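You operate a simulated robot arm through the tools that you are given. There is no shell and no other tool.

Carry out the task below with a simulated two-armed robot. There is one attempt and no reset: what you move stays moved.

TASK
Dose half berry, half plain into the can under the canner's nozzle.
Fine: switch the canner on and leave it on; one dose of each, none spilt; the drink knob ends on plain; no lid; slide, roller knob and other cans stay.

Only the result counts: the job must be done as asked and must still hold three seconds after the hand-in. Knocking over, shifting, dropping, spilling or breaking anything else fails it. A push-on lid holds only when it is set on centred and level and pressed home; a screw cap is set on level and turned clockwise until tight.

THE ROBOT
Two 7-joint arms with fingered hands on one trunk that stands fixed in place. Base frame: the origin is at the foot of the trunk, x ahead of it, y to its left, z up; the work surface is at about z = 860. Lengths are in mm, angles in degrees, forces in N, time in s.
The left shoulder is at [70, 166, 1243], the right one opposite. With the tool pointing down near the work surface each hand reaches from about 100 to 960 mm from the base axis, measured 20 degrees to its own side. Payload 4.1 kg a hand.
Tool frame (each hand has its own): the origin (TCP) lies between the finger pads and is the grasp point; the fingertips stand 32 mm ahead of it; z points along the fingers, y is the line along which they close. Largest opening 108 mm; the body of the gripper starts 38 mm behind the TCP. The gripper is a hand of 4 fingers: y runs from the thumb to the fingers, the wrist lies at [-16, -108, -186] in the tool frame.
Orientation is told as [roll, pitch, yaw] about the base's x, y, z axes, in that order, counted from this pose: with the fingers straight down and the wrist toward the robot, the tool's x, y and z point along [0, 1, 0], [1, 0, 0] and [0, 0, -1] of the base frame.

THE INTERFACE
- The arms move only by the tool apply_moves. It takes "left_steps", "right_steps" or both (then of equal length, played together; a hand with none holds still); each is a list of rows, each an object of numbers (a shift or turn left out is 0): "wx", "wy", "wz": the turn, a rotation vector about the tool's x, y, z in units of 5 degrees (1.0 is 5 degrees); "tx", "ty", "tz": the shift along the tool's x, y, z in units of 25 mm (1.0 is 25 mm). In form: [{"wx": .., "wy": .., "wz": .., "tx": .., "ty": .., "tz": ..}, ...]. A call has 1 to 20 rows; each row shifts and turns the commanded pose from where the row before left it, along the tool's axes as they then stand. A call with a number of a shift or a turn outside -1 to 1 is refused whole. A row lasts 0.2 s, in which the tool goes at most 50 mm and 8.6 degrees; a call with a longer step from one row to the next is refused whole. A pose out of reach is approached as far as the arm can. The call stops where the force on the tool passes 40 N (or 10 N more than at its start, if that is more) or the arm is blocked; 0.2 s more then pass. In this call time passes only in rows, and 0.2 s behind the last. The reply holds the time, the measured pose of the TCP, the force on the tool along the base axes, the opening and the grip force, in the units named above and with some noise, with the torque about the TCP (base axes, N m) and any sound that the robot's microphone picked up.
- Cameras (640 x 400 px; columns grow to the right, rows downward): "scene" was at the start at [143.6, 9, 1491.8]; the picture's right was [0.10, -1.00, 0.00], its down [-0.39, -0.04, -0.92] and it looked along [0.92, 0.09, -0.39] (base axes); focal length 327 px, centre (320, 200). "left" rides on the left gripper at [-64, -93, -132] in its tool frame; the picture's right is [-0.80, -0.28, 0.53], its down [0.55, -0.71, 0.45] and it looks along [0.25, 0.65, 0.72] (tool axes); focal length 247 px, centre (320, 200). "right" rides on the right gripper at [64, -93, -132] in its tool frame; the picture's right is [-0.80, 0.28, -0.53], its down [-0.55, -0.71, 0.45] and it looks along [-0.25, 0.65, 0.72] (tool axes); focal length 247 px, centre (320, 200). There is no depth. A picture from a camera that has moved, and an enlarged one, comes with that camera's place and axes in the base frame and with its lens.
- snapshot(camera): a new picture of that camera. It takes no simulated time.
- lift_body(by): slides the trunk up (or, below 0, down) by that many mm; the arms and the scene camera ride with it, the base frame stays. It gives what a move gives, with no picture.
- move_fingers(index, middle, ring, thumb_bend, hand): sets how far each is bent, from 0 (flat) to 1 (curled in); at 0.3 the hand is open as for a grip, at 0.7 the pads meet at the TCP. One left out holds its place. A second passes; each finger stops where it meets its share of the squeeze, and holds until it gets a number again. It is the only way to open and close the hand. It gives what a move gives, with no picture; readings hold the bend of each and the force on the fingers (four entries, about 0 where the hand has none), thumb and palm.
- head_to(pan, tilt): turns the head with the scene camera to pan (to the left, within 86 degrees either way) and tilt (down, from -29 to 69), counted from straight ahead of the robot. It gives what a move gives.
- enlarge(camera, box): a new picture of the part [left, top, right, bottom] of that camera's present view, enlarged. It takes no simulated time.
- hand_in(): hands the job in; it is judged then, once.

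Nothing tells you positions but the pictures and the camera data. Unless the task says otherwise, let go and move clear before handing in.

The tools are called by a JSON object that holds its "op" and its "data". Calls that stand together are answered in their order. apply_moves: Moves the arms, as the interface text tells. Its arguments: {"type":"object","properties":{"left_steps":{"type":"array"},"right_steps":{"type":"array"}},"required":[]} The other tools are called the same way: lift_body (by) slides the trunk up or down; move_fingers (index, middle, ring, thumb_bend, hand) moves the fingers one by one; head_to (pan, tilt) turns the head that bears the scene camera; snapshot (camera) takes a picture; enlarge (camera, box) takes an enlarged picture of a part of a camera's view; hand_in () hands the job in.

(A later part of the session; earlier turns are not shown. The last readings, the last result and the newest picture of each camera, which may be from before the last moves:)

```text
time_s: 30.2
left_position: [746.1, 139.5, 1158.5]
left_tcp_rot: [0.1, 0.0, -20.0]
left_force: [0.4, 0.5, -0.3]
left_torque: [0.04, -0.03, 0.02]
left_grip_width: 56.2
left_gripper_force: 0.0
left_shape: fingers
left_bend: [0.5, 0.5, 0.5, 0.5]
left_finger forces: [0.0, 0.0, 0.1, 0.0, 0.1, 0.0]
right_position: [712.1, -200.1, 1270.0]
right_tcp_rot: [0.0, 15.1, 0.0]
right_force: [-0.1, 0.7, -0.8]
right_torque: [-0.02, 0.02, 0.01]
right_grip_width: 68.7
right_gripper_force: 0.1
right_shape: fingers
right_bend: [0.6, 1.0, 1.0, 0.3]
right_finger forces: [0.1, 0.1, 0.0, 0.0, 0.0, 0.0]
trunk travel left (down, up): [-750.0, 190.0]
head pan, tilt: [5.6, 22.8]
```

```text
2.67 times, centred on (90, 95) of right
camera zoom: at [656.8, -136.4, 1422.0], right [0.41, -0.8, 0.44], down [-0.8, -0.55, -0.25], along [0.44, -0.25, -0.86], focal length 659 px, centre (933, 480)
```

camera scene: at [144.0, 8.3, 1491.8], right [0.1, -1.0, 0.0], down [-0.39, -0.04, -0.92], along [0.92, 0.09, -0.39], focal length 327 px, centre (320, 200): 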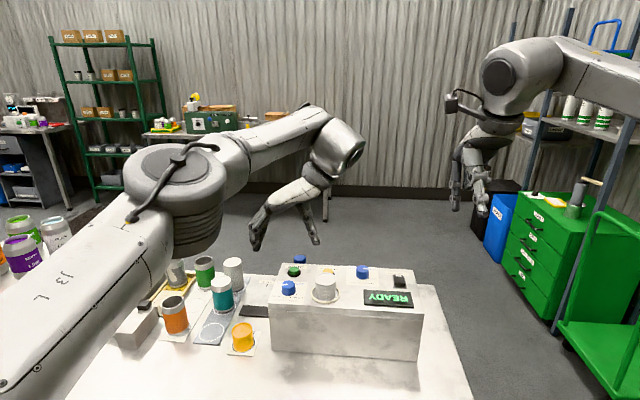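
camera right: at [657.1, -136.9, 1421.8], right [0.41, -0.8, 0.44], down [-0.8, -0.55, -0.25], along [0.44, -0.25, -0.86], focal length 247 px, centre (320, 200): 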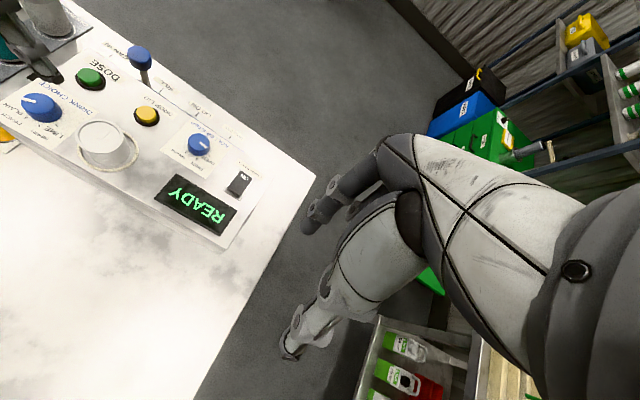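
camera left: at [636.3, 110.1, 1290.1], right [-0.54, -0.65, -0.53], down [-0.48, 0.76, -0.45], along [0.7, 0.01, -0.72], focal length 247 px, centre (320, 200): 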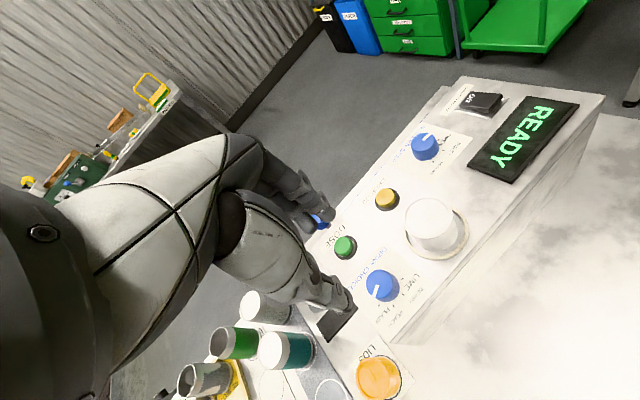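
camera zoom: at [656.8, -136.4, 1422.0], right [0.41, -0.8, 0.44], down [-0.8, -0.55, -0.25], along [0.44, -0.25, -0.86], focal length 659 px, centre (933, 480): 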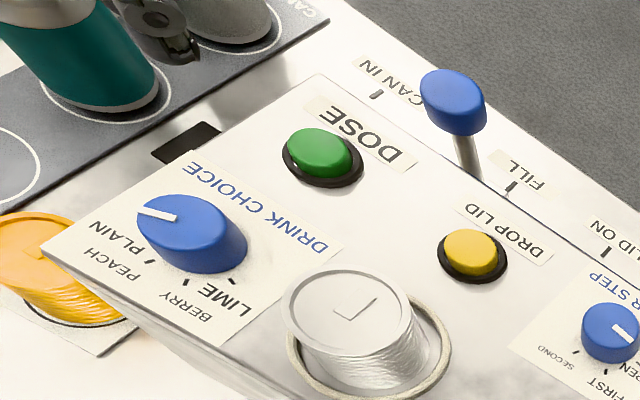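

I'll enlarge the left view of the knob for precise triangulation.

{"op": "enlarge", "data": {"camera": "left", "box": [300, 210, 460, 330]}}

{"op": "enlarge", "data": {"camera": "scene", "box": [265, 255, 325, 305]}}

{"op": "enlarge", "data": {"camera": "left", "box": [200, 140, 380, 330]}}

```text
3.33 times, centred on (380, 270) of left
camera zoom: at [636.3, 110.1, 1290.1], right [-0.54, -0.65, -0.53], down [-0.48, 0.76, -0.45], along [0.7, 0.01, -0.72], focal length 823 px, centre (120, -33)
```

zoom: 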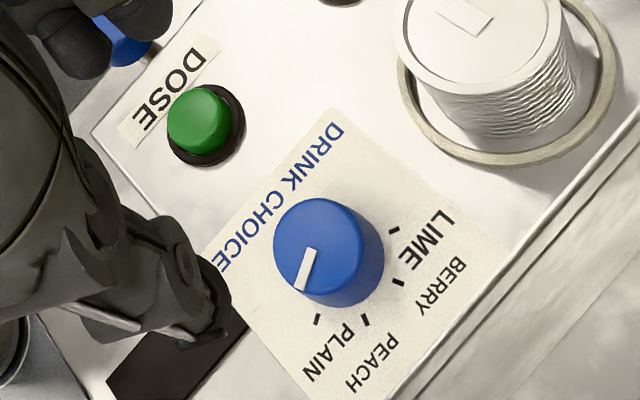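

```text
8.00 times, centred on (295, 280) of scene
camera zoom: at [143.7, 8.9, 1491.8], right [0.1, -1.0, 0.0], down [-0.39, -0.04, -0.92], along [0.92, 0.09, -0.39], focal length 2618 px, centre (520, -440)
```

zoom: 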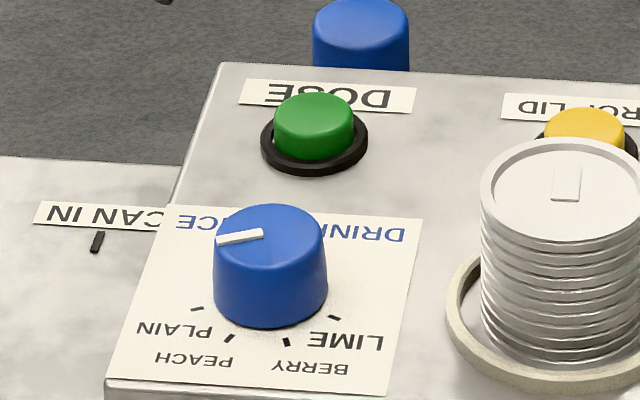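

```text
2.11 times, centred on (290, 235) of left
camera zoom: at [636.3, 110.1, 1290.1], right [-0.54, -0.65, -0.53], down [-0.48, 0.76, -0.45], along [0.7, 0.01, -0.72], focal length 520 px, centre (383, 126)
```

zoom: 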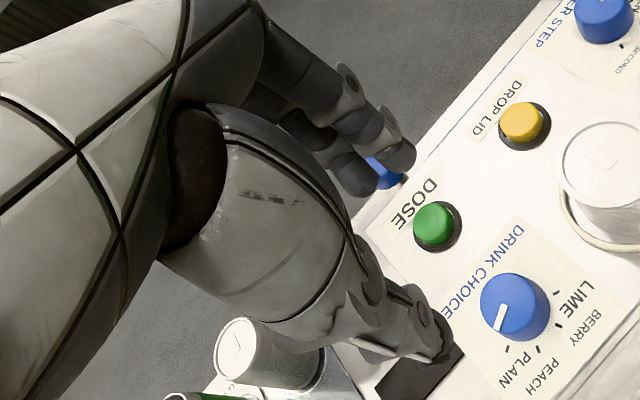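

Triangulation gives the panel at z≈1007.5, the knob centred at (743,139.5) with its top at 1029, the green button top at (813,138.5,1020) and the lid stack at (740,57) up to 1052. I'll turn the knob in two 45° bites, using thumb, index and middle with the ring finger curled away, and go down first to a clear height.

{"op": "move_fingers", "data": {"hand": "left", "index": 0.52, "middle": 0.52, "ring": 1.0, "thumb_bend": 0.52}}

{"op": "apply_moves", "data": {"left_steps": [{"wz": -1}, {"wz": -1}, {"wz": -1}, {"wz": -1}, {"ty": -0.12, "tz": 0.7}, {"tz": 0.9}, {"tz": 0.9}, {"tz": 0.9}]}}

{"op": "snapshot", "data": {"camera": "left"}}

{"op": "enlarge", "data": {"camera": "scene", "box": [250, 200, 350, 310]}}

{"op": "enlarge", "data": {"camera": "right", "box": [0, 0, 180, 170]}}

```text
time_s: 31.2
left_position: [746.1, 139.0, 1158.5]
left_tcp_rot: [0.0, 0.0, -20.1]
left_force: [-0.6, -0.3, -0.2]
left_torque: [0.01, -0.03, -0.01]
left_grip_width: 50.9
left_gripper_force: 0.0
left_shape: fingers
left_bend: [0.52, 0.52, 1.0, 0.52]
left_finger forces: [0.1, 0.1, 0.1, 0.1, 0.0, 0.0]
right_position: [711.7, -200.6, 1270.8]
right_tcp_rot: [0.0, 15.1, 0.1]
right_force: [0.3, 0.6, 0.4]
right_torque: [-0.05, 0.01, 0.0]
right_grip_width: 68.7
right_gripper_force: 0.0
right_shape: fingers
right_bend: [0.6, 1.0, 1.0, 0.3]
right_finger forces: [0.0, 0.1, 0.0, 0.0, 0.1, 0.0]
trunk travel left (down, up): [-750.0, 190.0]
head pan, tilt: [5.6, 22.8]
```

```text
time_s: 33.0
left_position: [741.9, 139.2, 1074.7]
left_tcp_rot: [0.0, 0.0, -0.1]
left_force: [0.1, -1.3, -0.1]
left_torque: [0.0, -0.03, 0.0]
left_grip_width: 51.0
left_gripper_force: 0.0
left_shape: fingers
left_bend: [0.52, 0.52, 1.0, 0.52]
left_finger forces: [0.0, 0.0, 0.0, 0.0, 0.0, 0.0]
right_position: [713.1, -199.7, 1270.1]
right_tcp_rot: [0.0, 15.0, 0.2]
right_force: [1.0, -0.4, -1.0]
right_torque: [0.01, -0.01, 0.02]
right_grip_width: 68.7
right_gripper_force: 0.1
right_shape: fingers
right_bend: [0.6, 1.0, 1.0, 0.3]
right_finger forces: [0.0, 0.1, 0.1, 0.0, 0.0, 0.0]
trunk travel left (down, up): [-750.0, 190.0]
head pan, tilt: [5.6, 22.8]
```

```text
taken
camera left: at [649.3, 74.8, 1206.9], right [-0.28, -0.8, -0.53], down [-0.71, 0.55, -0.45], along [0.65, 0.25, -0.72], focal length 247 px, centre (320, 200)
```

left: 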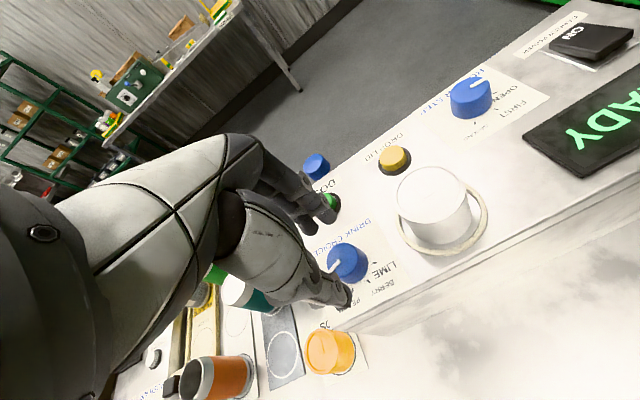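

```text
3.64 times, centred on (300, 255) of scene
camera zoom: at [144.2, 9.4, 1491.8], right [0.1, -1.0, 0.0], down [-0.39, -0.04, -0.92], along [0.92, 0.09, -0.39], focal length 1190 px, centre (393, 0)
```

zoom: 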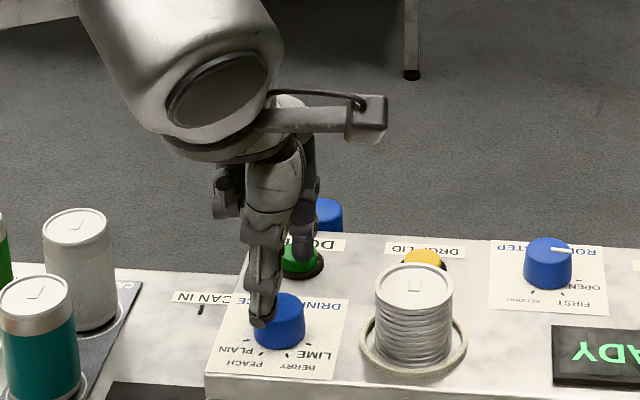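

```text
2.35 times, centred on (90, 85) of right
camera zoom: at [657.4, -135.9, 1421.8], right [0.41, -0.8, 0.44], down [-0.8, -0.55, -0.25], along [0.44, -0.25, -0.86], focal length 581 px, centre (861, 471)
```

zoom: 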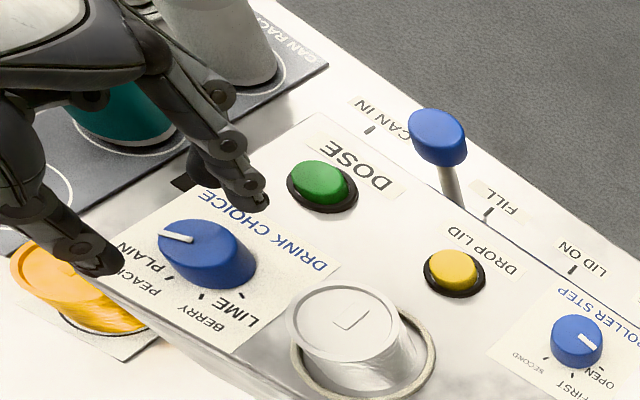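

The fingers straddle the knob, tips about 8 mm above its top. I'll descend 9 mm more and check centring closely.

{"op": "apply_moves", "data": {"left_steps": [{"tz": 0.18}, {"tz": 0.18}]}}

{"op": "enlarge", "data": {"camera": "left", "box": [280, 160, 420, 320]}}

{"op": "enlarge", "data": {"camera": "scene", "box": [265, 245, 325, 305]}}

{"op": "enlarge", "data": {"camera": "right", "box": [0, 50, 100, 140]}}

```text
time_s: 33.6
left_position: [743.5, 140.6, 1064.7]
left_tcp_rot: [0.0, 0.1, 0.1]
left_force: [0.1, 0.1, -0.3]
left_torque: [0.02, -0.03, -0.03]
left_grip_width: 50.7
left_gripper_force: 0.1
left_shape: fingers
left_bend: [0.52, 0.52, 1.0, 0.52]
left_finger forces: [0.1, 0.0, 0.0, 0.0, 0.0, 0.1]
right_position: [712.1, -200.6, 1270.3]
right_tcp_rot: [0.0, 14.9, 0.1]
right_force: [0.5, 0.3, -0.1]
right_torque: [-0.01, 0.01, 0.0]
right_grip_width: 68.7
right_gripper_force: 0.1
right_shape: fingers
right_bend: [0.6, 1.0, 1.0, 0.3]
right_finger forces: [0.0, 0.1, 0.0, 0.0, 0.1, 0.0]
trunk travel left (down, up): [-750.0, 190.0]
head pan, tilt: [5.6, 22.8]
```

```text
2.50 times, centred on (350, 240) of left
camera zoom: at [649.4, 75.2, 1197.2], right [-0.28, -0.8, -0.53], down [-0.71, 0.55, -0.45], along [0.65, 0.25, -0.72], focal length 617 px, centre (245, 100)
```

zoom: 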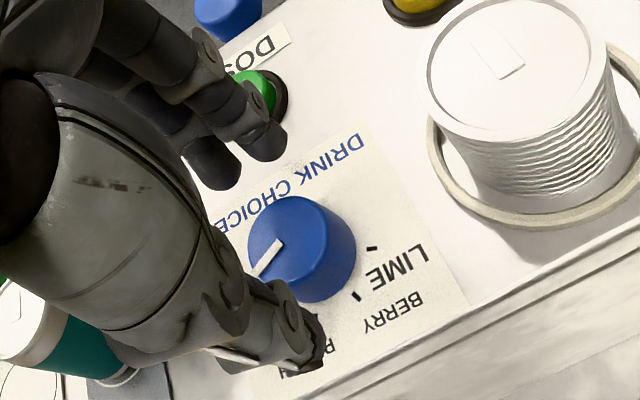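

```text
6.67 times, centred on (295, 275) of scene
camera zoom: at [144.0, 9.2, 1491.8], right [0.1, -1.0, 0.0], down [-0.39, -0.04, -0.92], along [0.92, 0.09, -0.39], focal length 2181 px, centre (487, -300)
```

zoom: 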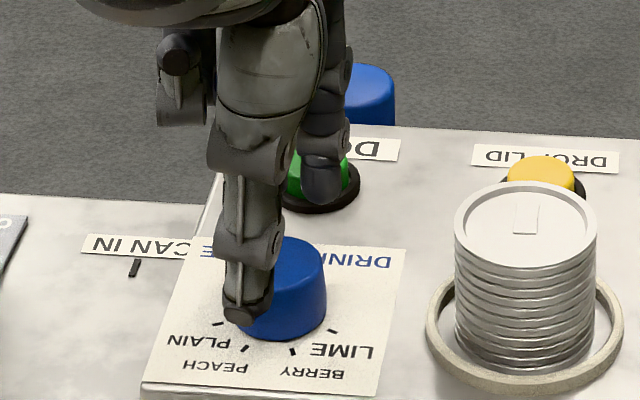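

```text
4.44 times, centred on (50, 95) of right
camera zoom: at [657.2, -136.1, 1421.8], right [0.41, -0.8, 0.44], down [-0.8, -0.55, -0.25], along [0.44, -0.25, -0.86], focal length 1098 px, centre (1520, 667)
```

zoom: 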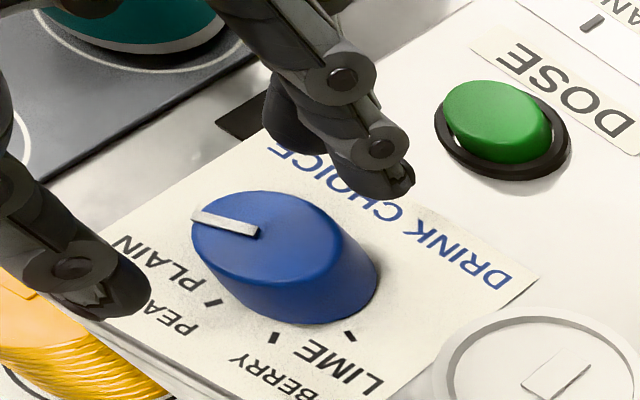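

The thumb tip is near (713,145) and index/middle near (782,132–153), so the gap centre is about 4 mm ahead and 3 mm left of the knob. I'll correct that and lower to about 5 mm above the panel.

{"op": "apply_moves", "data": {"left_steps": [{"tx": -0.14, "ty": -0.16}, {"tz": 0.16}, {"tz": 0.16}, {"tz": 0.16}]}}

{"op": "enlarge", "data": {"camera": "left", "box": [280, 160, 420, 320]}}

{"op": "enlarge", "data": {"camera": "scene", "box": [265, 245, 325, 305]}}

{"op": "enlarge", "data": {"camera": "right", "box": [0, 50, 100, 140]}}

```text
time_s: 34.6
left_position: [739.6, 134.4, 1052.3]
left_tcp_rot: [0.0, 0.1, 0.0]
left_force: [0.0, 0.4, 0.3]
left_torque: [-0.01, 0.03, 0.04]
left_grip_width: 50.8
left_gripper_force: 0.0
left_shape: fingers
left_bend: [0.52, 0.52, 1.0, 0.52]
left_finger forces: [0.0, 0.0, 0.0, 0.0, 0.0, 0.1]
right_position: [713.4, -199.3, 1270.7]
right_tcp_rot: [0.0, 15.0, 0.2]
right_force: [-0.7, 0.5, -0.1]
right_torque: [0.01, -0.01, 0.0]
right_grip_width: 68.8
right_gripper_force: 0.0
right_shape: fingers
right_bend: [0.6, 1.0, 1.0, 0.3]
right_finger forces: [0.0, 0.0, 0.0, 0.0, 0.0, 0.1]
trunk travel left (down, up): [-750.0, 190.0]
head pan, tilt: [5.6, 22.8]
```

```text
2.50 times, centred on (350, 240) of left
camera zoom: at [645.4, 70.6, 1183.7], right [-0.28, -0.8, -0.53], down [-0.71, 0.55, -0.45], along [0.65, 0.25, -0.72], focal length 617 px, centre (245, 100)
```

zoom: 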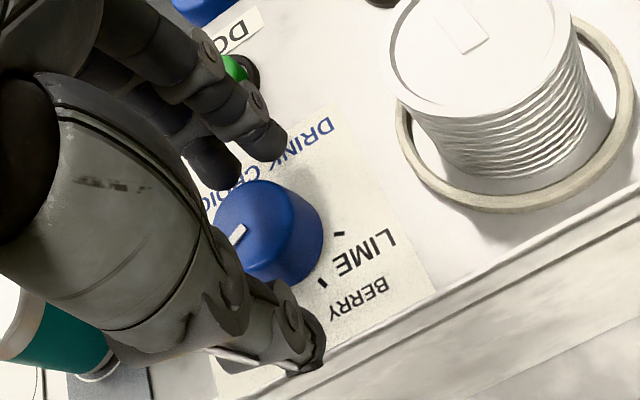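

```text
6.67 times, centred on (295, 275) of scene
camera zoom: at [143.7, 8.9, 1491.8], right [0.1, -1.0, 0.0], down [-0.39, -0.04, -0.92], along [0.92, 0.09, -0.39], focal length 2181 px, centre (487, -300)
```

zoom: 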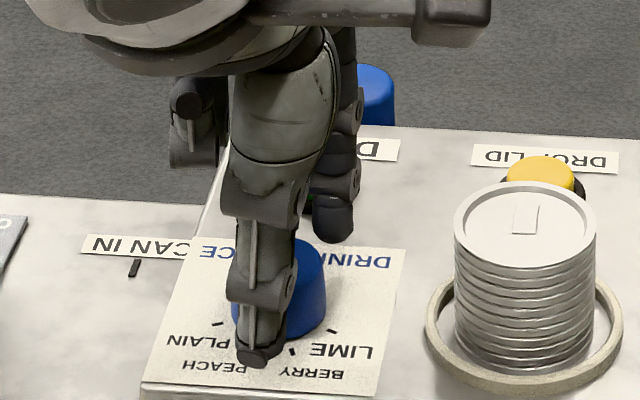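

```text
4.44 times, centred on (50, 95) of right
camera zoom: at [656.9, -136.3, 1422.0], right [0.41, -0.8, 0.44], down [-0.8, -0.55, -0.25], along [0.44, -0.25, -0.86], focal length 1098 px, centre (1520, 667)
```

zoom: 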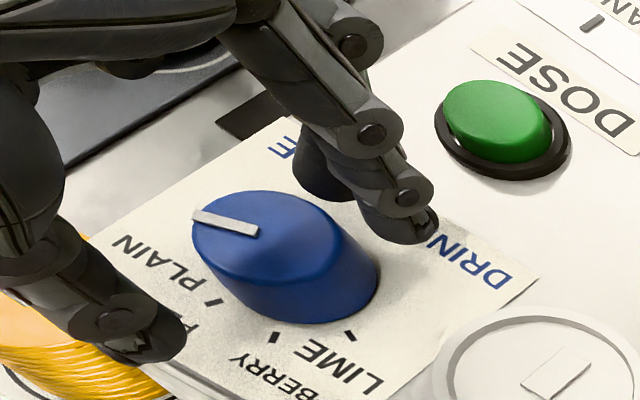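

The thumb and index/middle form a good tripod around the knob. Closing the three digits on it.

{"op": "move_fingers", "data": {"hand": "left", "index": 0.66, "middle": 0.66, "thumb_bend": 0.66}}

{"op": "enlarge", "data": {"camera": "right", "box": [0, 50, 100, 140]}}

{"op": "enlarge", "data": {"camera": "scene", "box": [265, 245, 325, 305]}}

{"op": "enlarge", "data": {"camera": "left", "box": [280, 160, 420, 320]}}

```text
time_s: 35.6
left_position: [741.2, 136.0, 1052.0]
left_tcp_rot: [0.0, -0.1, 0.0]
left_force: [13.1, -0.8, 6.1]
left_torque: [0.04, -0.44, -0.02]
left_grip_width: 21.7
left_gripper_force: 8.1
left_shape: fingers
left_bend: [0.61, 0.59, 1.0, 0.65]
left_finger forces: [3.9, 9.8, 0.1, 0.0, 1.5, 0.0]
right_position: [713.8, -200.0, 1270.1]
right_tcp_rot: [0.0, 15.0, 0.0]
right_force: [0.4, 0.5, -0.1]
right_torque: [-0.04, 0.01, -0.03]
right_grip_width: 68.6
right_gripper_force: 0.0
right_shape: fingers
right_bend: [0.6, 1.0, 1.0, 0.3]
right_finger forces: [0.0, 0.1, 0.0, 0.0, 0.0, 0.1]
trunk travel left (down, up): [-750.0, 190.0]
head pan, tilt: [5.6, 22.8]
```

```text
4.44 times, centred on (50, 95) of right
camera zoom: at [658.4, -136.5, 1421.3], right [0.41, -0.8, 0.44], down [-0.8, -0.55, -0.25], along [0.44, -0.25, -0.86], focal length 1098 px, centre (1520, 667)
```

zoom: 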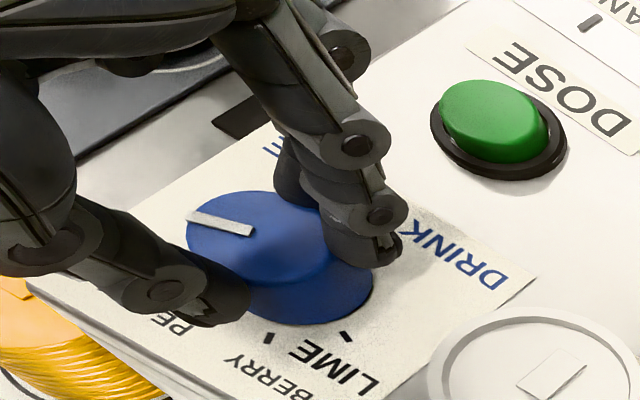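

```text
6.67 times, centred on (295, 275) of scene
camera zoom: at [145.3, 8.8, 1491.7], right [0.1, -1.0, 0.0], down [-0.39, -0.04, -0.92], along [0.92, 0.09, -0.39], focal length 2181 px, centre (487, -300)
```

zoom: 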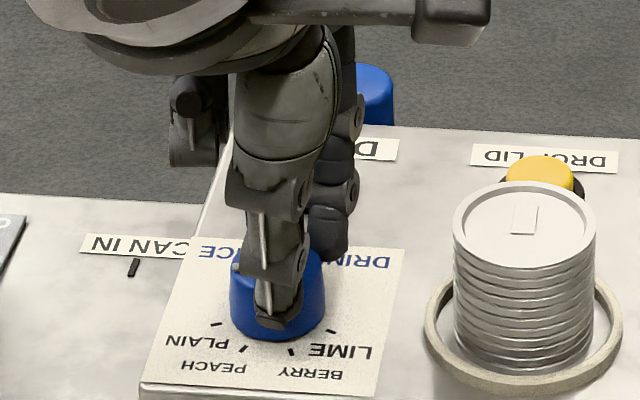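

```text
2.50 times, centred on (350, 240) of left
camera zoom: at [646.8, 70.6, 1183.4], right [-0.28, -0.8, -0.53], down [-0.71, 0.55, -0.45], along [0.65, 0.25, -0.72], focal length 617 px, centre (245, 100)
```

zoom: 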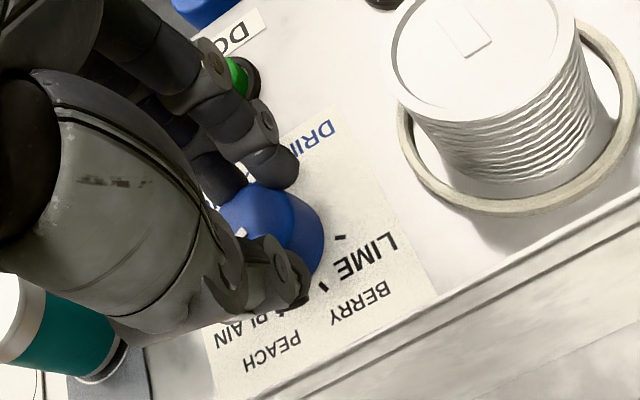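

Fingers touch but the thumb barely does, and the tool feels +13 N along x, so the hand should sit ~3 mm further ahead. I'll shift and tighten the thumb.

{"op": "apply_moves", "data": {"left_steps": [{"ty": 0.06}, {"ty": 0.06}]}}

{"op": "move_fingers", "data": {"hand": "left", "index": 0.7, "middle": 0.7, "thumb_bend": 0.7}}

{"op": "enlarge", "data": {"camera": "scene", "box": [265, 245, 325, 305]}}

{"op": "enlarge", "data": {"camera": "right", "box": [0, 50, 100, 140]}}

```text
time_s: 36.2
left_position: [742.2, 134.6, 1052.2]
left_tcp_rot: [0.0, 0.1, 0.0]
left_force: [5.1, -2.7, 2.6]
left_torque: [-0.04, -0.14, -0.06]
left_grip_width: 22.0
left_gripper_force: 6.5
left_shape: fingers
left_bend: [0.62, 0.6, 1.0, 0.64]
left_finger forces: [3.1, 6.4, 0.0, 0.0, 3.8, 0.0]
right_position: [711.9, -199.7, 1269.7]
right_tcp_rot: [0.1, 14.9, 0.1]
right_force: [-0.3, -0.7, -0.7]
right_torque: [0.0, -0.05, -0.01]
right_grip_width: 68.7
right_gripper_force: 0.0
right_shape: fingers
right_bend: [0.6, 1.0, 1.0, 0.3]
right_finger forces: [0.1, 0.0, 0.0, 0.0, 0.0, 0.0]
trunk travel left (down, up): [-750.0, 190.0]
head pan, tilt: [5.6, 22.8]
```

```text
time_s: 37.2
left_position: [743.4, 135.5, 1052.0]
left_tcp_rot: [0.0, 0.1, 0.0]
left_force: [5.4, -4.0, 2.7]
left_torque: [-0.13, -0.11, 0.01]
left_grip_width: 20.6
left_gripper_force: 10.1
left_shape: fingers
left_bend: [0.63, 0.61, 1.0, 0.65]
left_finger forces: [4.5, 7.8, 0.0, 0.0, 7.3, 0.0]
right_position: [713.3, -200.2, 1269.6]
right_tcp_rot: [0.1, 15.0, 0.1]
right_force: [0.3, 0.4, 0.5]
right_torque: [-0.01, -0.03, 0.02]
right_grip_width: 68.6
right_gripper_force: 0.0
right_shape: fingers
right_bend: [0.6, 1.0, 1.0, 0.3]
right_finger forces: [0.1, 0.0, 0.1, 0.0, 0.0, 0.0]
trunk travel left (down, up): [-750.0, 190.0]
head pan, tilt: [5.6, 22.8]
```

```text
6.67 times, centred on (295, 275) of scene
camera zoom: at [144.5, 7.9, 1491.7], right [0.1, -1.0, 0.0], down [-0.39, -0.04, -0.92], along [0.92, 0.09, -0.39], focal length 2181 px, centre (487, -300)
```

zoom: 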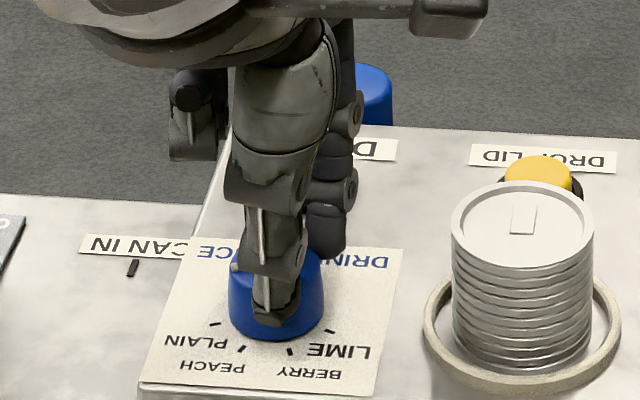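

```text
4.44 times, centred on (50, 95) of right
camera zoom: at [657.6, -137.3, 1421.5], right [0.41, -0.8, 0.44], down [-0.8, -0.55, -0.25], along [0.44, -0.25, -0.86], focal length 1098 px, centre (1520, 667)
```

zoom: 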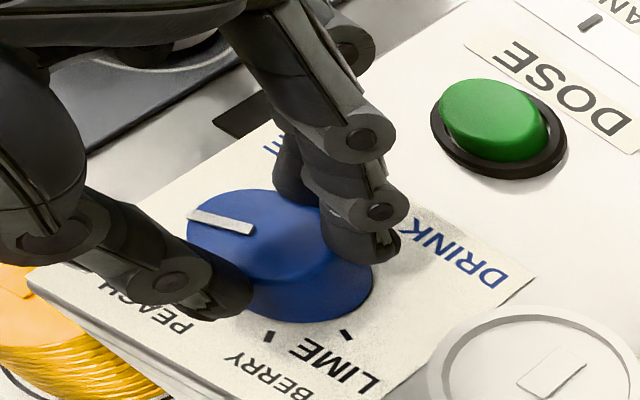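

Grip is about 10 N on thumb and fingers. Now rotating +45° (first bite) about the knob axis.

{"op": "apply_moves", "data": {"left_steps": [{"wz": -1, "ty": 0.014}, {"wz": -1, "ty": 0.014}, {"wz": -1, "ty": 0.014}, {"wz": -1, "ty": 0.014}, {"wz": -1, "ty": 0.014}, {"wz": -1, "ty": 0.014}, {"wz": -1, "ty": 0.014}, {"wz": -1, "ty": 0.014}, {"wz": -1, "ty": 0.014}]}}

{"op": "enlarge", "data": {"camera": "scene", "box": [265, 245, 325, 305]}}

{"op": "enlarge", "data": {"camera": "right", "box": [0, 50, 100, 140]}}

{"op": "snapshot", "data": {"camera": "left"}}

```text
time_s: 39.2
left_position: [747.0, 136.3, 1050.5]
left_tcp_rot: [0.1, -0.2, 45.1]
left_force: [14.5, -6.5, 9.4]
left_torque: [-0.1, -0.42, -0.06]
left_grip_width: 20.9
left_gripper_force: 13.7
left_shape: fingers
left_bend: [0.63, 0.61, 1.0, 0.65]
left_finger forces: [9.0, 8.4, 0.1, 0.1, 9.7, 0.1]
right_position: [714.9, -202.2, 1270.6]
right_tcp_rot: [0.1, 15.1, 0.1]
right_force: [0.7, 0.3, -0.2]
right_torque: [0.03, 0.02, -0.03]
right_grip_width: 68.9
right_gripper_force: 0.1
right_shape: fingers
right_bend: [0.6, 1.0, 1.0, 0.3]
right_finger forces: [0.0, 0.0, 0.0, 0.1, 0.0, 0.0]
trunk travel left (down, up): [-750.0, 190.0]
head pan, tilt: [5.6, 22.8]
```

```text
6.67 times, centred on (295, 275) of scene
camera zoom: at [145.1, 6.6, 1491.7], right [0.1, -1.0, 0.0], down [-0.39, -0.04, -0.92], along [0.92, 0.09, -0.39], focal length 2181 px, centre (487, -300)
```

zoom: 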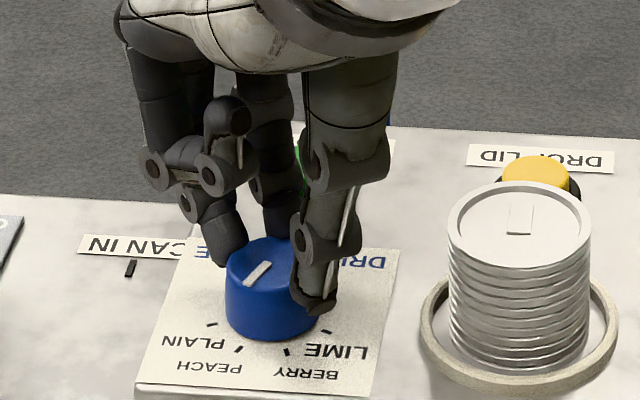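

```text
4.44 times, centred on (50, 95) of right
camera zoom: at [658.2, -138.7, 1421.1], right [0.41, -0.8, 0.44], down [-0.8, -0.55, -0.25], along [0.44, -0.25, -0.86], focal length 1098 px, centre (1520, 667)
```

zoom: 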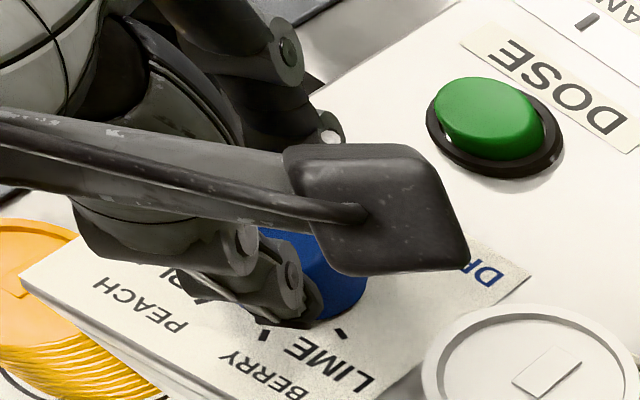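

```text
taken
camera left: at [726.0, 24.0, 1182.7], right [0.37, -0.76, -0.53], down [-0.89, -0.11, -0.45], along [0.28, 0.64, -0.72], focal length 247 px, centre (320, 200)
```

left: 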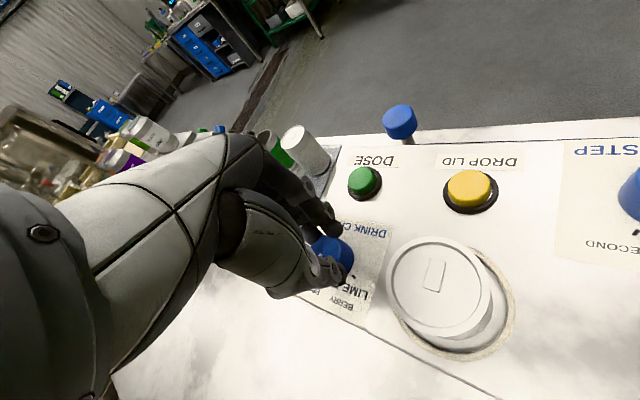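

The knob now points to PEACH, and clearance to the lid stack is comfortable. I'll ease the side load a little and continue another 25° in the same grip.

{"op": "apply_moves", "data": {"left_steps": [{"tx": -0.08, "tz": -0.04}, {"wz": -1, "ty": 0.014}, {"wz": -1, "ty": 0.014}, {"wz": -1, "ty": 0.014}, {"wz": -1, "ty": 0.014}, {"wz": -1, "ty": 0.014}]}}

{"op": "enlarge", "data": {"camera": "scene", "box": [265, 245, 325, 305]}}

{"op": "snapshot", "data": {"camera": "left"}}

```text
time_s: 40.6
left_position: [748.4, 136.8, 1051.8]
left_tcp_rot: [0.0, 0.1, 70.2]
left_force: [12.5, -0.3, 3.4]
left_torque: [-0.01, -0.33, -0.09]
left_grip_width: 20.8
left_gripper_force: 12.2
left_shape: fingers
left_bend: [0.64, 0.61, 1.0, 0.65]
left_finger forces: [7.6, 7.2, 0.1, 0.0, 8.8, 0.0]
right_position: [714.2, -200.1, 1270.6]
right_tcp_rot: [0.0, 15.1, 0.1]
right_force: [0.1, 0.7, 0.0]
right_torque: [-0.04, -0.03, -0.02]
right_grip_width: 68.8
right_gripper_force: 0.1
right_shape: fingers
right_bend: [0.6, 1.0, 1.0, 0.3]
right_finger forces: [0.0, 0.0, 0.0, 0.0, 0.0, 0.0]
trunk travel left (down, up): [-750.0, 190.0]
head pan, tilt: [5.6, 22.8]
```

```text
6.67 times, centred on (295, 275) of scene
camera zoom: at [145.5, 8.7, 1491.6], right [0.1, -1.0, 0.0], down [-0.39, -0.04, -0.92], along [0.92, 0.09, -0.39], focal length 2181 px, centre (487, -300)
```

zoom: 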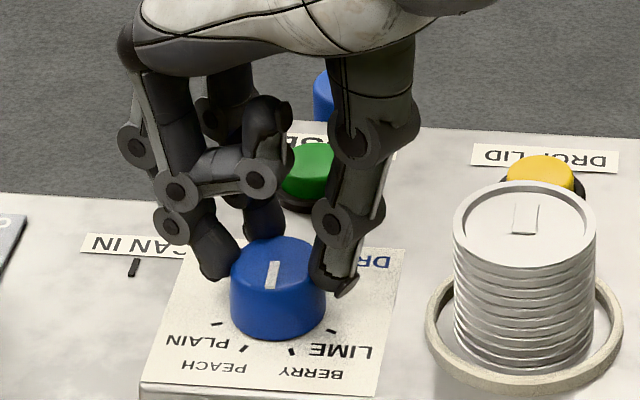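

```text
taken
camera left: at [777.3, 27.6, 1183.4], right [0.65, -0.54, -0.53], down [-0.76, -0.48, -0.45], along [-0.01, 0.7, -0.72], focal length 247 px, centre (320, 200)
```

left: 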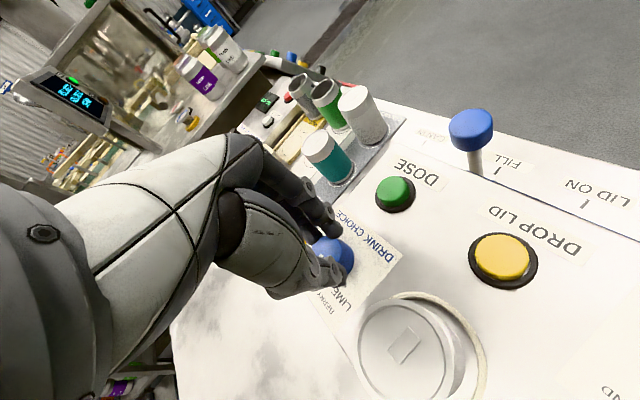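

Pointer is between PEACH and BERRY; clearance to the stack is still good. Turning the last 20°.

{"op": "apply_moves", "data": {"left_steps": [{"tx": -0.08}, {"wz": -1, "ty": 0.014}, {"wz": -1, "ty": 0.014}, {"wz": -1, "ty": 0.014}, {"wz": -1, "ty": 0.014}]}}

{"op": "enlarge", "data": {"camera": "scene", "box": [265, 245, 325, 305]}}

{"op": "enlarge", "data": {"camera": "left", "box": [250, 150, 490, 390]}}

```text
time_s: 41.8
left_position: [751.7, 137.4, 1052.7]
left_tcp_rot: [0.0, 0.0, 90.2]
left_force: [3.0, 5.9, 0.0]
left_torque: [0.14, -0.1, -0.06]
left_grip_width: 20.3
left_gripper_force: 9.5
left_shape: fingers
left_bend: [0.64, 0.61, 1.0, 0.65]
left_finger forces: [5.4, 7.5, 0.0, 0.0, 5.7, 0.0]
right_position: [713.0, -198.6, 1271.3]
right_tcp_rot: [0.0, 15.1, 0.0]
right_force: [0.1, 0.1, 0.2]
right_torque: [0.01, -0.02, 0.04]
right_grip_width: 68.5
right_gripper_force: 0.1
right_shape: fingers
right_bend: [0.6, 1.0, 1.0, 0.3]
right_finger forces: [0.1, 0.0, 0.0, 0.0, 0.0, 0.0]
trunk travel left (down, up): [-750.0, 190.0]
head pan, tilt: [5.6, 22.8]
```

```text
6.67 times, centred on (295, 275) of scene
camera zoom: at [144.5, 10.0, 1491.7], right [0.1, -1.0, 0.0], down [-0.39, -0.04, -0.92], along [0.92, 0.09, -0.39], focal length 2181 px, centre (487, -300)
```

zoom: 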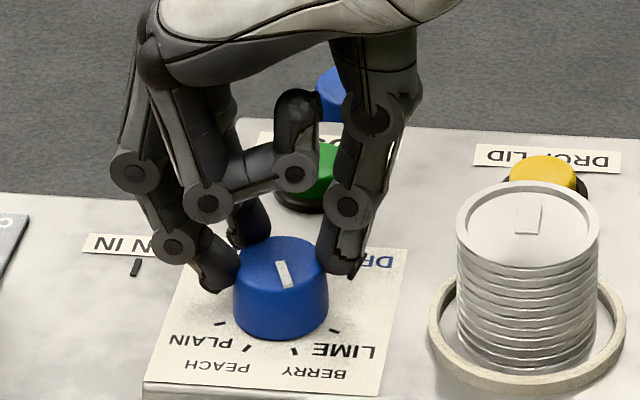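

```text
1.67 times, centred on (370, 270) of left
camera zoom: at [814.8, 45.7, 1183.9], right [0.8, -0.28, -0.53], down [-0.55, -0.71, -0.45], along [-0.25, 0.65, -0.72], focal length 412 px, centre (237, 83)
```

zoom: 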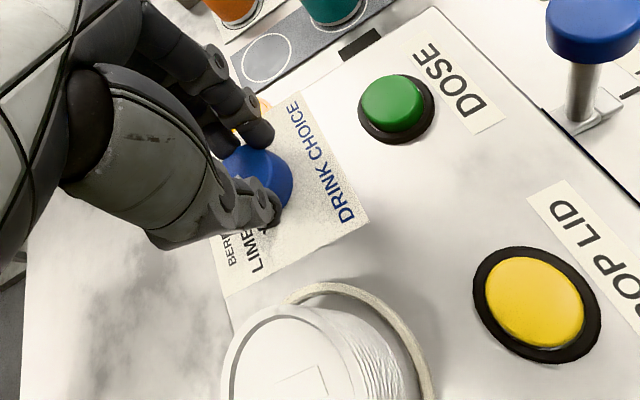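

The pointer is at about 103°, and BERRY is at about 112°, so there was a little slip. I'll turn 10° more.

{"op": "apply_moves", "data": {"left_steps": [{"wz": -1, "ty": 0.014}, {"wz": -1, "ty": 0.014}]}}

{"op": "enlarge", "data": {"camera": "scene", "box": [265, 250, 315, 300]}}

```text
time_s: 42.4
left_position: [751.4, 139.6, 1053.0]
left_tcp_rot: [0.1, -0.1, 100.1]
left_force: [4.6, 5.1, 0.6]
left_torque: [0.07, -0.17, -0.05]
left_grip_width: 20.5
left_gripper_force: 9.4
left_shape: fingers
left_bend: [0.64, 0.61, 1.0, 0.65]
left_finger forces: [5.7, 7.0, 0.1, 0.1, 7.0, 0.0]
right_position: [713.9, -199.5, 1270.2]
right_tcp_rot: [0.0, 15.1, 0.1]
right_force: [0.7, 0.1, -1.2]
right_torque: [0.02, -0.01, 0.0]
right_grip_width: 68.5
right_gripper_force: 0.0
right_shape: fingers
right_bend: [0.6, 1.0, 1.0, 0.3]
right_finger forces: [0.0, 0.1, 0.0, 0.0, 0.0, 0.0]
trunk travel left (down, up): [-750.0, 190.0]
head pan, tilt: [5.6, 22.8]
```

```text
8.00 times, centred on (290, 275) of scene
camera zoom: at [144.7, 9.8, 1491.7], right [0.1, -1.0, 0.0], down [-0.39, -0.04, -0.92], along [0.92, 0.09, -0.39], focal length 2618 px, centre (560, -400)
```

zoom: 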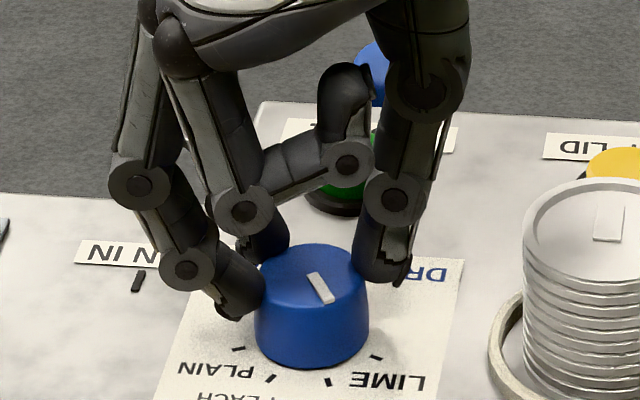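

By perspective-corrected angle the pointer is at about 114–117°, which is BERRY (112°). I'll release and lift straight up, then check where it settles.

{"op": "move_fingers", "data": {"hand": "left", "index": 0.52, "middle": 0.52, "thumb_bend": 0.52}}

{"op": "enlarge", "data": {"camera": "scene", "box": [265, 245, 325, 305]}}

```text
time_s: 43.4
left_position: [749.1, 137.3, 1053.7]
left_tcp_rot: [0.0, 0.0, 100.0]
left_force: [0.6, -0.5, -0.2]
left_torque: [-0.01, 0.0, -0.01]
left_grip_width: 49.8
left_gripper_force: 0.1
left_shape: fingers
left_bend: [0.52, 0.52, 1.0, 0.52]
left_finger forces: [0.0, 0.1, 0.0, 0.1, 0.0, 0.0]
right_position: [712.2, -200.5, 1270.3]
right_tcp_rot: [0.1, 15.0, 0.1]
right_force: [0.4, 0.6, 0.5]
right_torque: [-0.02, -0.02, 0.03]
right_grip_width: 68.6
right_gripper_force: 0.0
right_shape: fingers
right_bend: [0.6, 1.0, 1.0, 0.3]
right_finger forces: [0.0, 0.0, 0.0, 0.1, 0.0, 0.0]
trunk travel left (down, up): [-750.0, 190.0]
head pan, tilt: [5.6, 22.8]
```

```text
6.67 times, centred on (295, 275) of scene
camera zoom: at [143.6, 8.8, 1491.8], right [0.1, -1.0, 0.0], down [-0.39, -0.04, -0.92], along [0.92, 0.09, -0.39], focal length 2181 px, centre (487, -300)
```

zoom: 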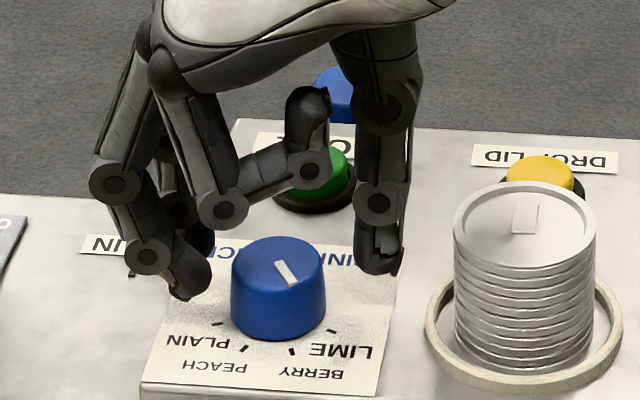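

Released cleanly; the pointer sits around BERRY. Lifting straight up, then I'll measure the angle from the hand camera.

{"op": "apply_moves", "data": {"left_steps": [{"tz": -0.3}, {"tz": -0.6}, {"tz": -0.9}, {"tz": -0.9}, {"tz": -0.9}, {"tz": -0.9}]}}

{"op": "snapshot", "data": {"camera": "left"}}

{"op": "enlarge", "data": {"camera": "scene", "box": [265, 250, 325, 300]}}

{"op": "enlarge", "data": {"camera": "right", "box": [0, 50, 100, 140]}}

```text
time_s: 44.8
left_position: [748.4, 139.0, 1166.0]
left_tcp_rot: [0.0, -0.1, 100.1]
left_force: [-0.4, -0.2, 0.6]
left_torque: [0.01, 0.0, -0.01]
left_grip_width: 49.6
left_gripper_force: 0.1
left_shape: fingers
left_bend: [0.52, 0.52, 1.0, 0.52]
left_finger forces: [0.0, 0.1, 0.0, 0.0, 0.0, 0.0]
right_position: [712.4, -199.8, 1271.9]
right_tcp_rot: [0.0, 15.0, 0.0]
right_force: [0.1, -0.2, 0.5]
right_torque: [0.01, -0.03, -0.01]
right_grip_width: 68.6
right_gripper_force: 0.2
right_shape: fingers
right_bend: [0.6, 1.0, 1.0, 0.3]
right_finger forces: [0.0, 0.0, 0.0, 0.0, 0.0, 0.0]
trunk travel left (down, up): [-750.0, 190.0]
head pan, tilt: [5.6, 22.8]
```

```text
taken
camera left: at [827.2, 58.5, 1297.1], right [0.83, -0.14, -0.53], down [-0.42, -0.79, -0.45], along [-0.36, 0.6, -0.72], focal length 247 px, centre (320, 200)
```

left: 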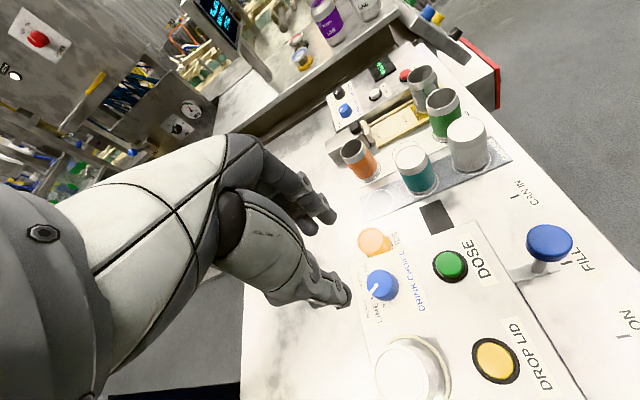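

```text
8.00 times, centred on (295, 275) of scene
camera zoom: at [142.9, 8.6, 1491.8], right [0.1, -1.0, 0.0], down [-0.39, -0.04, -0.92], along [0.92, 0.09, -0.39], focal length 2618 px, centre (520, -400)
```

zoom: 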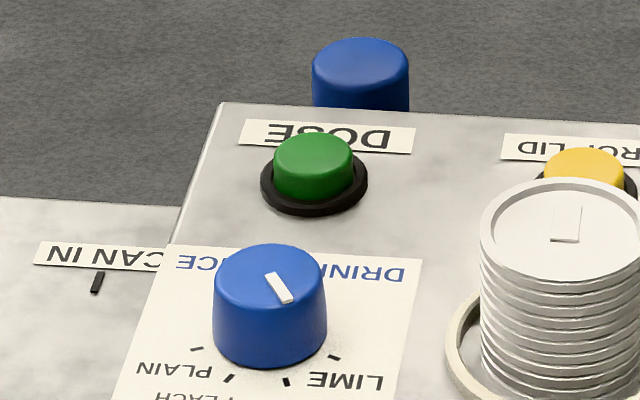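

```text
4.44 times, centred on (50, 95) of right
camera zoom: at [656.1, -136.6, 1422.3], right [0.41, -0.8, 0.44], down [-0.8, -0.55, -0.25], along [0.44, -0.25, -0.86], focal length 1098 px, centre (1520, 667)
```

zoom: 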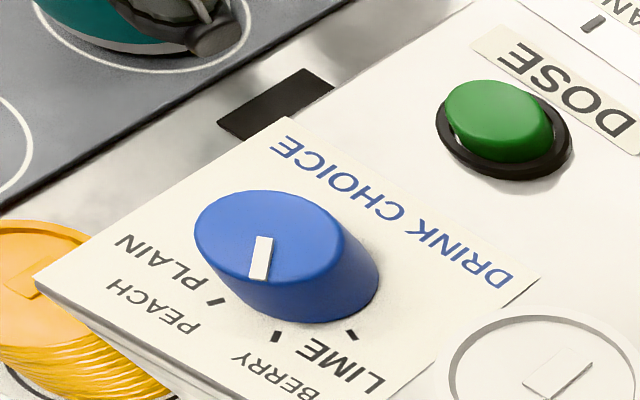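

The pointer appears a bit past BERRY (about 122°). I'll measure it from the left camera too.

{"op": "enlarge", "data": {"camera": "left", "box": [340, 250, 440, 330]}}

{"op": "enlarge", "data": {"camera": "scene", "box": [275, 270, 305, 300]}}

```text
5.00 times, centred on (390, 290) of left
camera zoom: at [827.2, 58.5, 1297.1], right [0.83, -0.14, -0.53], down [-0.42, -0.79, -0.45], along [-0.36, 0.6, -0.72], focal length 1235 px, centre (-30, -250)
```

zoom: 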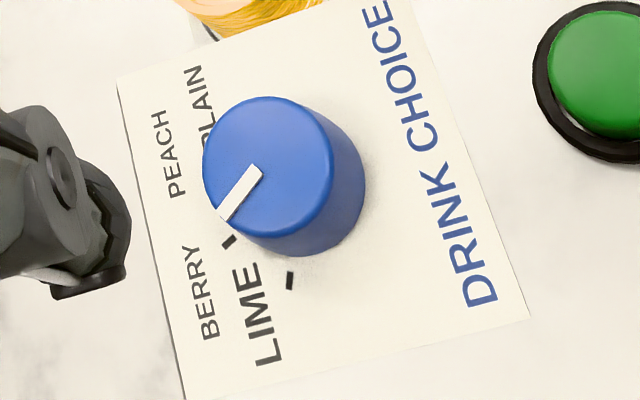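

```text
13.33 times, centred on (290, 285) of scene
camera zoom: at [142.9, 8.6, 1491.8], right [0.1, -1.0, 0.0], down [-0.39, -0.04, -0.92], along [0.92, 0.09, -0.39], focal length 4363 px, centre (720, -933)
```

zoom: 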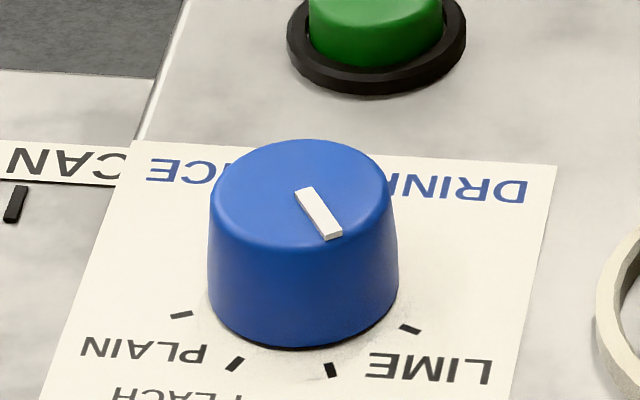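

Two views agree: the pointer is at 121.5° while BERRY's tick is at 112.5°. I'll go straight back down the same path, re-grip and turn back about 9°.

{"op": "apply_moves", "data": {"left_steps": [{"tz": 0.9}, {"tz": 0.9}, {"tz": 0.9}, {"tz": 0.9}, {"tz": 0.6}, {"tz": 0.3}]}}

{"op": "move_fingers", "data": {"hand": "left", "index": 0.7, "middle": 0.7, "thumb_bend": 0.7}}

{"op": "enlarge", "data": {"camera": "scene", "box": [265, 250, 325, 300]}}

```text
time_s: 46.2
left_position: [748.6, 138.7, 1053.0]
left_tcp_rot: [0.0, 0.1, 100.0]
left_force: [0.1, -0.3, 0.1]
left_torque: [0.01, 0.01, 0.01]
left_grip_width: 49.8
left_gripper_force: 0.0
left_shape: fingers
left_bend: [0.52, 0.52, 1.0, 0.52]
left_finger forces: [0.1, 0.0, 0.0, 0.1, 0.1, 0.1]
right_position: [711.9, -200.7, 1271.4]
right_tcp_rot: [-0.1, 15.0, 0.0]
right_force: [0.3, -0.4, 0.7]
right_torque: [0.0, 0.0, -0.05]
right_grip_width: 68.6
right_gripper_force: 0.1
right_shape: fingers
right_bend: [0.6, 1.0, 1.0, 0.3]
right_finger forces: [0.0, 0.0, 0.0, 0.0, 0.1, 0.1]
trunk travel left (down, up): [-750.0, 190.0]
head pan, tilt: [5.6, 22.8]
```

```text
time_s: 47.2
left_position: [749.2, 140.5, 1054.1]
left_tcp_rot: [0.0, 0.0, 100.0]
left_force: [1.2, 6.9, 3.5]
left_torque: [0.26, -0.01, -0.06]
left_grip_width: 22.0
left_gripper_force: 8.9
left_shape: fingers
left_bend: [0.64, 0.63, 1.0, 0.63]
left_finger forces: [4.9, 8.2, 0.0, 0.0, 5.9, 0.1]
right_position: [711.8, -198.3, 1272.0]
right_tcp_rot: [0.1, 15.0, 0.1]
right_force: [0.1, 0.3, 0.1]
right_torque: [-0.03, 0.02, -0.04]
right_grip_width: 68.7
right_gripper_force: 0.2
right_shape: fingers
right_bend: [0.6, 1.0, 1.0, 0.3]
right_finger forces: [0.1, 0.0, 0.0, 0.1, 0.1, 0.1]
trunk travel left (down, up): [-750.0, 190.0]
head pan, tilt: [5.6, 22.8]
```

```text
8.00 times, centred on (295, 275) of scene
camera zoom: at [143.3, 10.2, 1491.9], right [0.1, -1.0, 0.0], down [-0.39, -0.04, -0.92], along [0.92, 0.09, -0.39], focal length 2618 px, centre (520, -400)
```

zoom: 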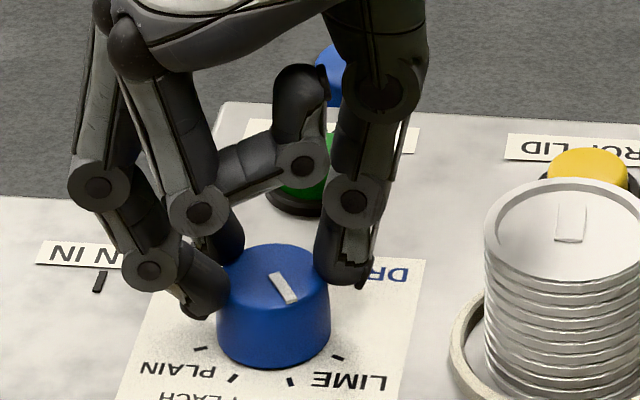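

Gripped again. Turning back 10°.

{"op": "apply_moves", "data": {"left_steps": [{"wz": 1, "ty": -0.02}, {"wz": 1, "ty": -0.02}]}}

{"op": "enlarge", "data": {"camera": "scene", "box": [275, 270, 305, 300]}}

```text
time_s: 47.8
left_position: [747.9, 138.9, 1054.2]
left_tcp_rot: [0.0, 0.1, 90.0]
left_force: [2.4, 8.5, 6.9]
left_torque: [0.33, -0.07, -0.06]
left_grip_width: 22.0
left_gripper_force: 11.1
left_shape: fingers
left_bend: [0.64, 0.63, 1.0, 0.64]
left_finger forces: [6.6, 9.6, 0.1, 0.0, 6.3, 0.1]
right_position: [712.0, -199.7, 1270.9]
right_tcp_rot: [0.0, 15.0, 0.1]
right_force: [-1.1, 0.2, 0.1]
right_torque: [-0.01, -0.03, 0.0]
right_grip_width: 68.9
right_gripper_force: 0.1
right_shape: fingers
right_bend: [0.6, 1.0, 1.0, 0.3]
right_finger forces: [0.1, 0.1, 0.0, 0.0, 0.0, 0.0]
trunk travel left (down, up): [-750.0, 190.0]
head pan, tilt: [5.6, 22.8]
```

```text
13.33 times, centred on (290, 285) of scene
camera zoom: at [143.0, 10.7, 1491.9], right [0.1, -1.0, 0.0], down [-0.39, -0.04, -0.92], along [0.92, 0.09, -0.39], focal length 4363 px, centre (720, -933)
```

zoom: 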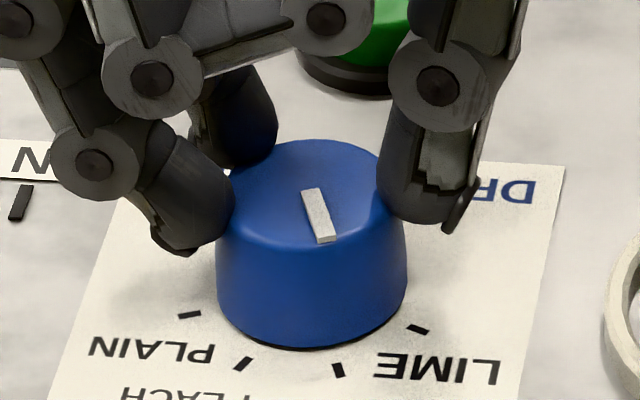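

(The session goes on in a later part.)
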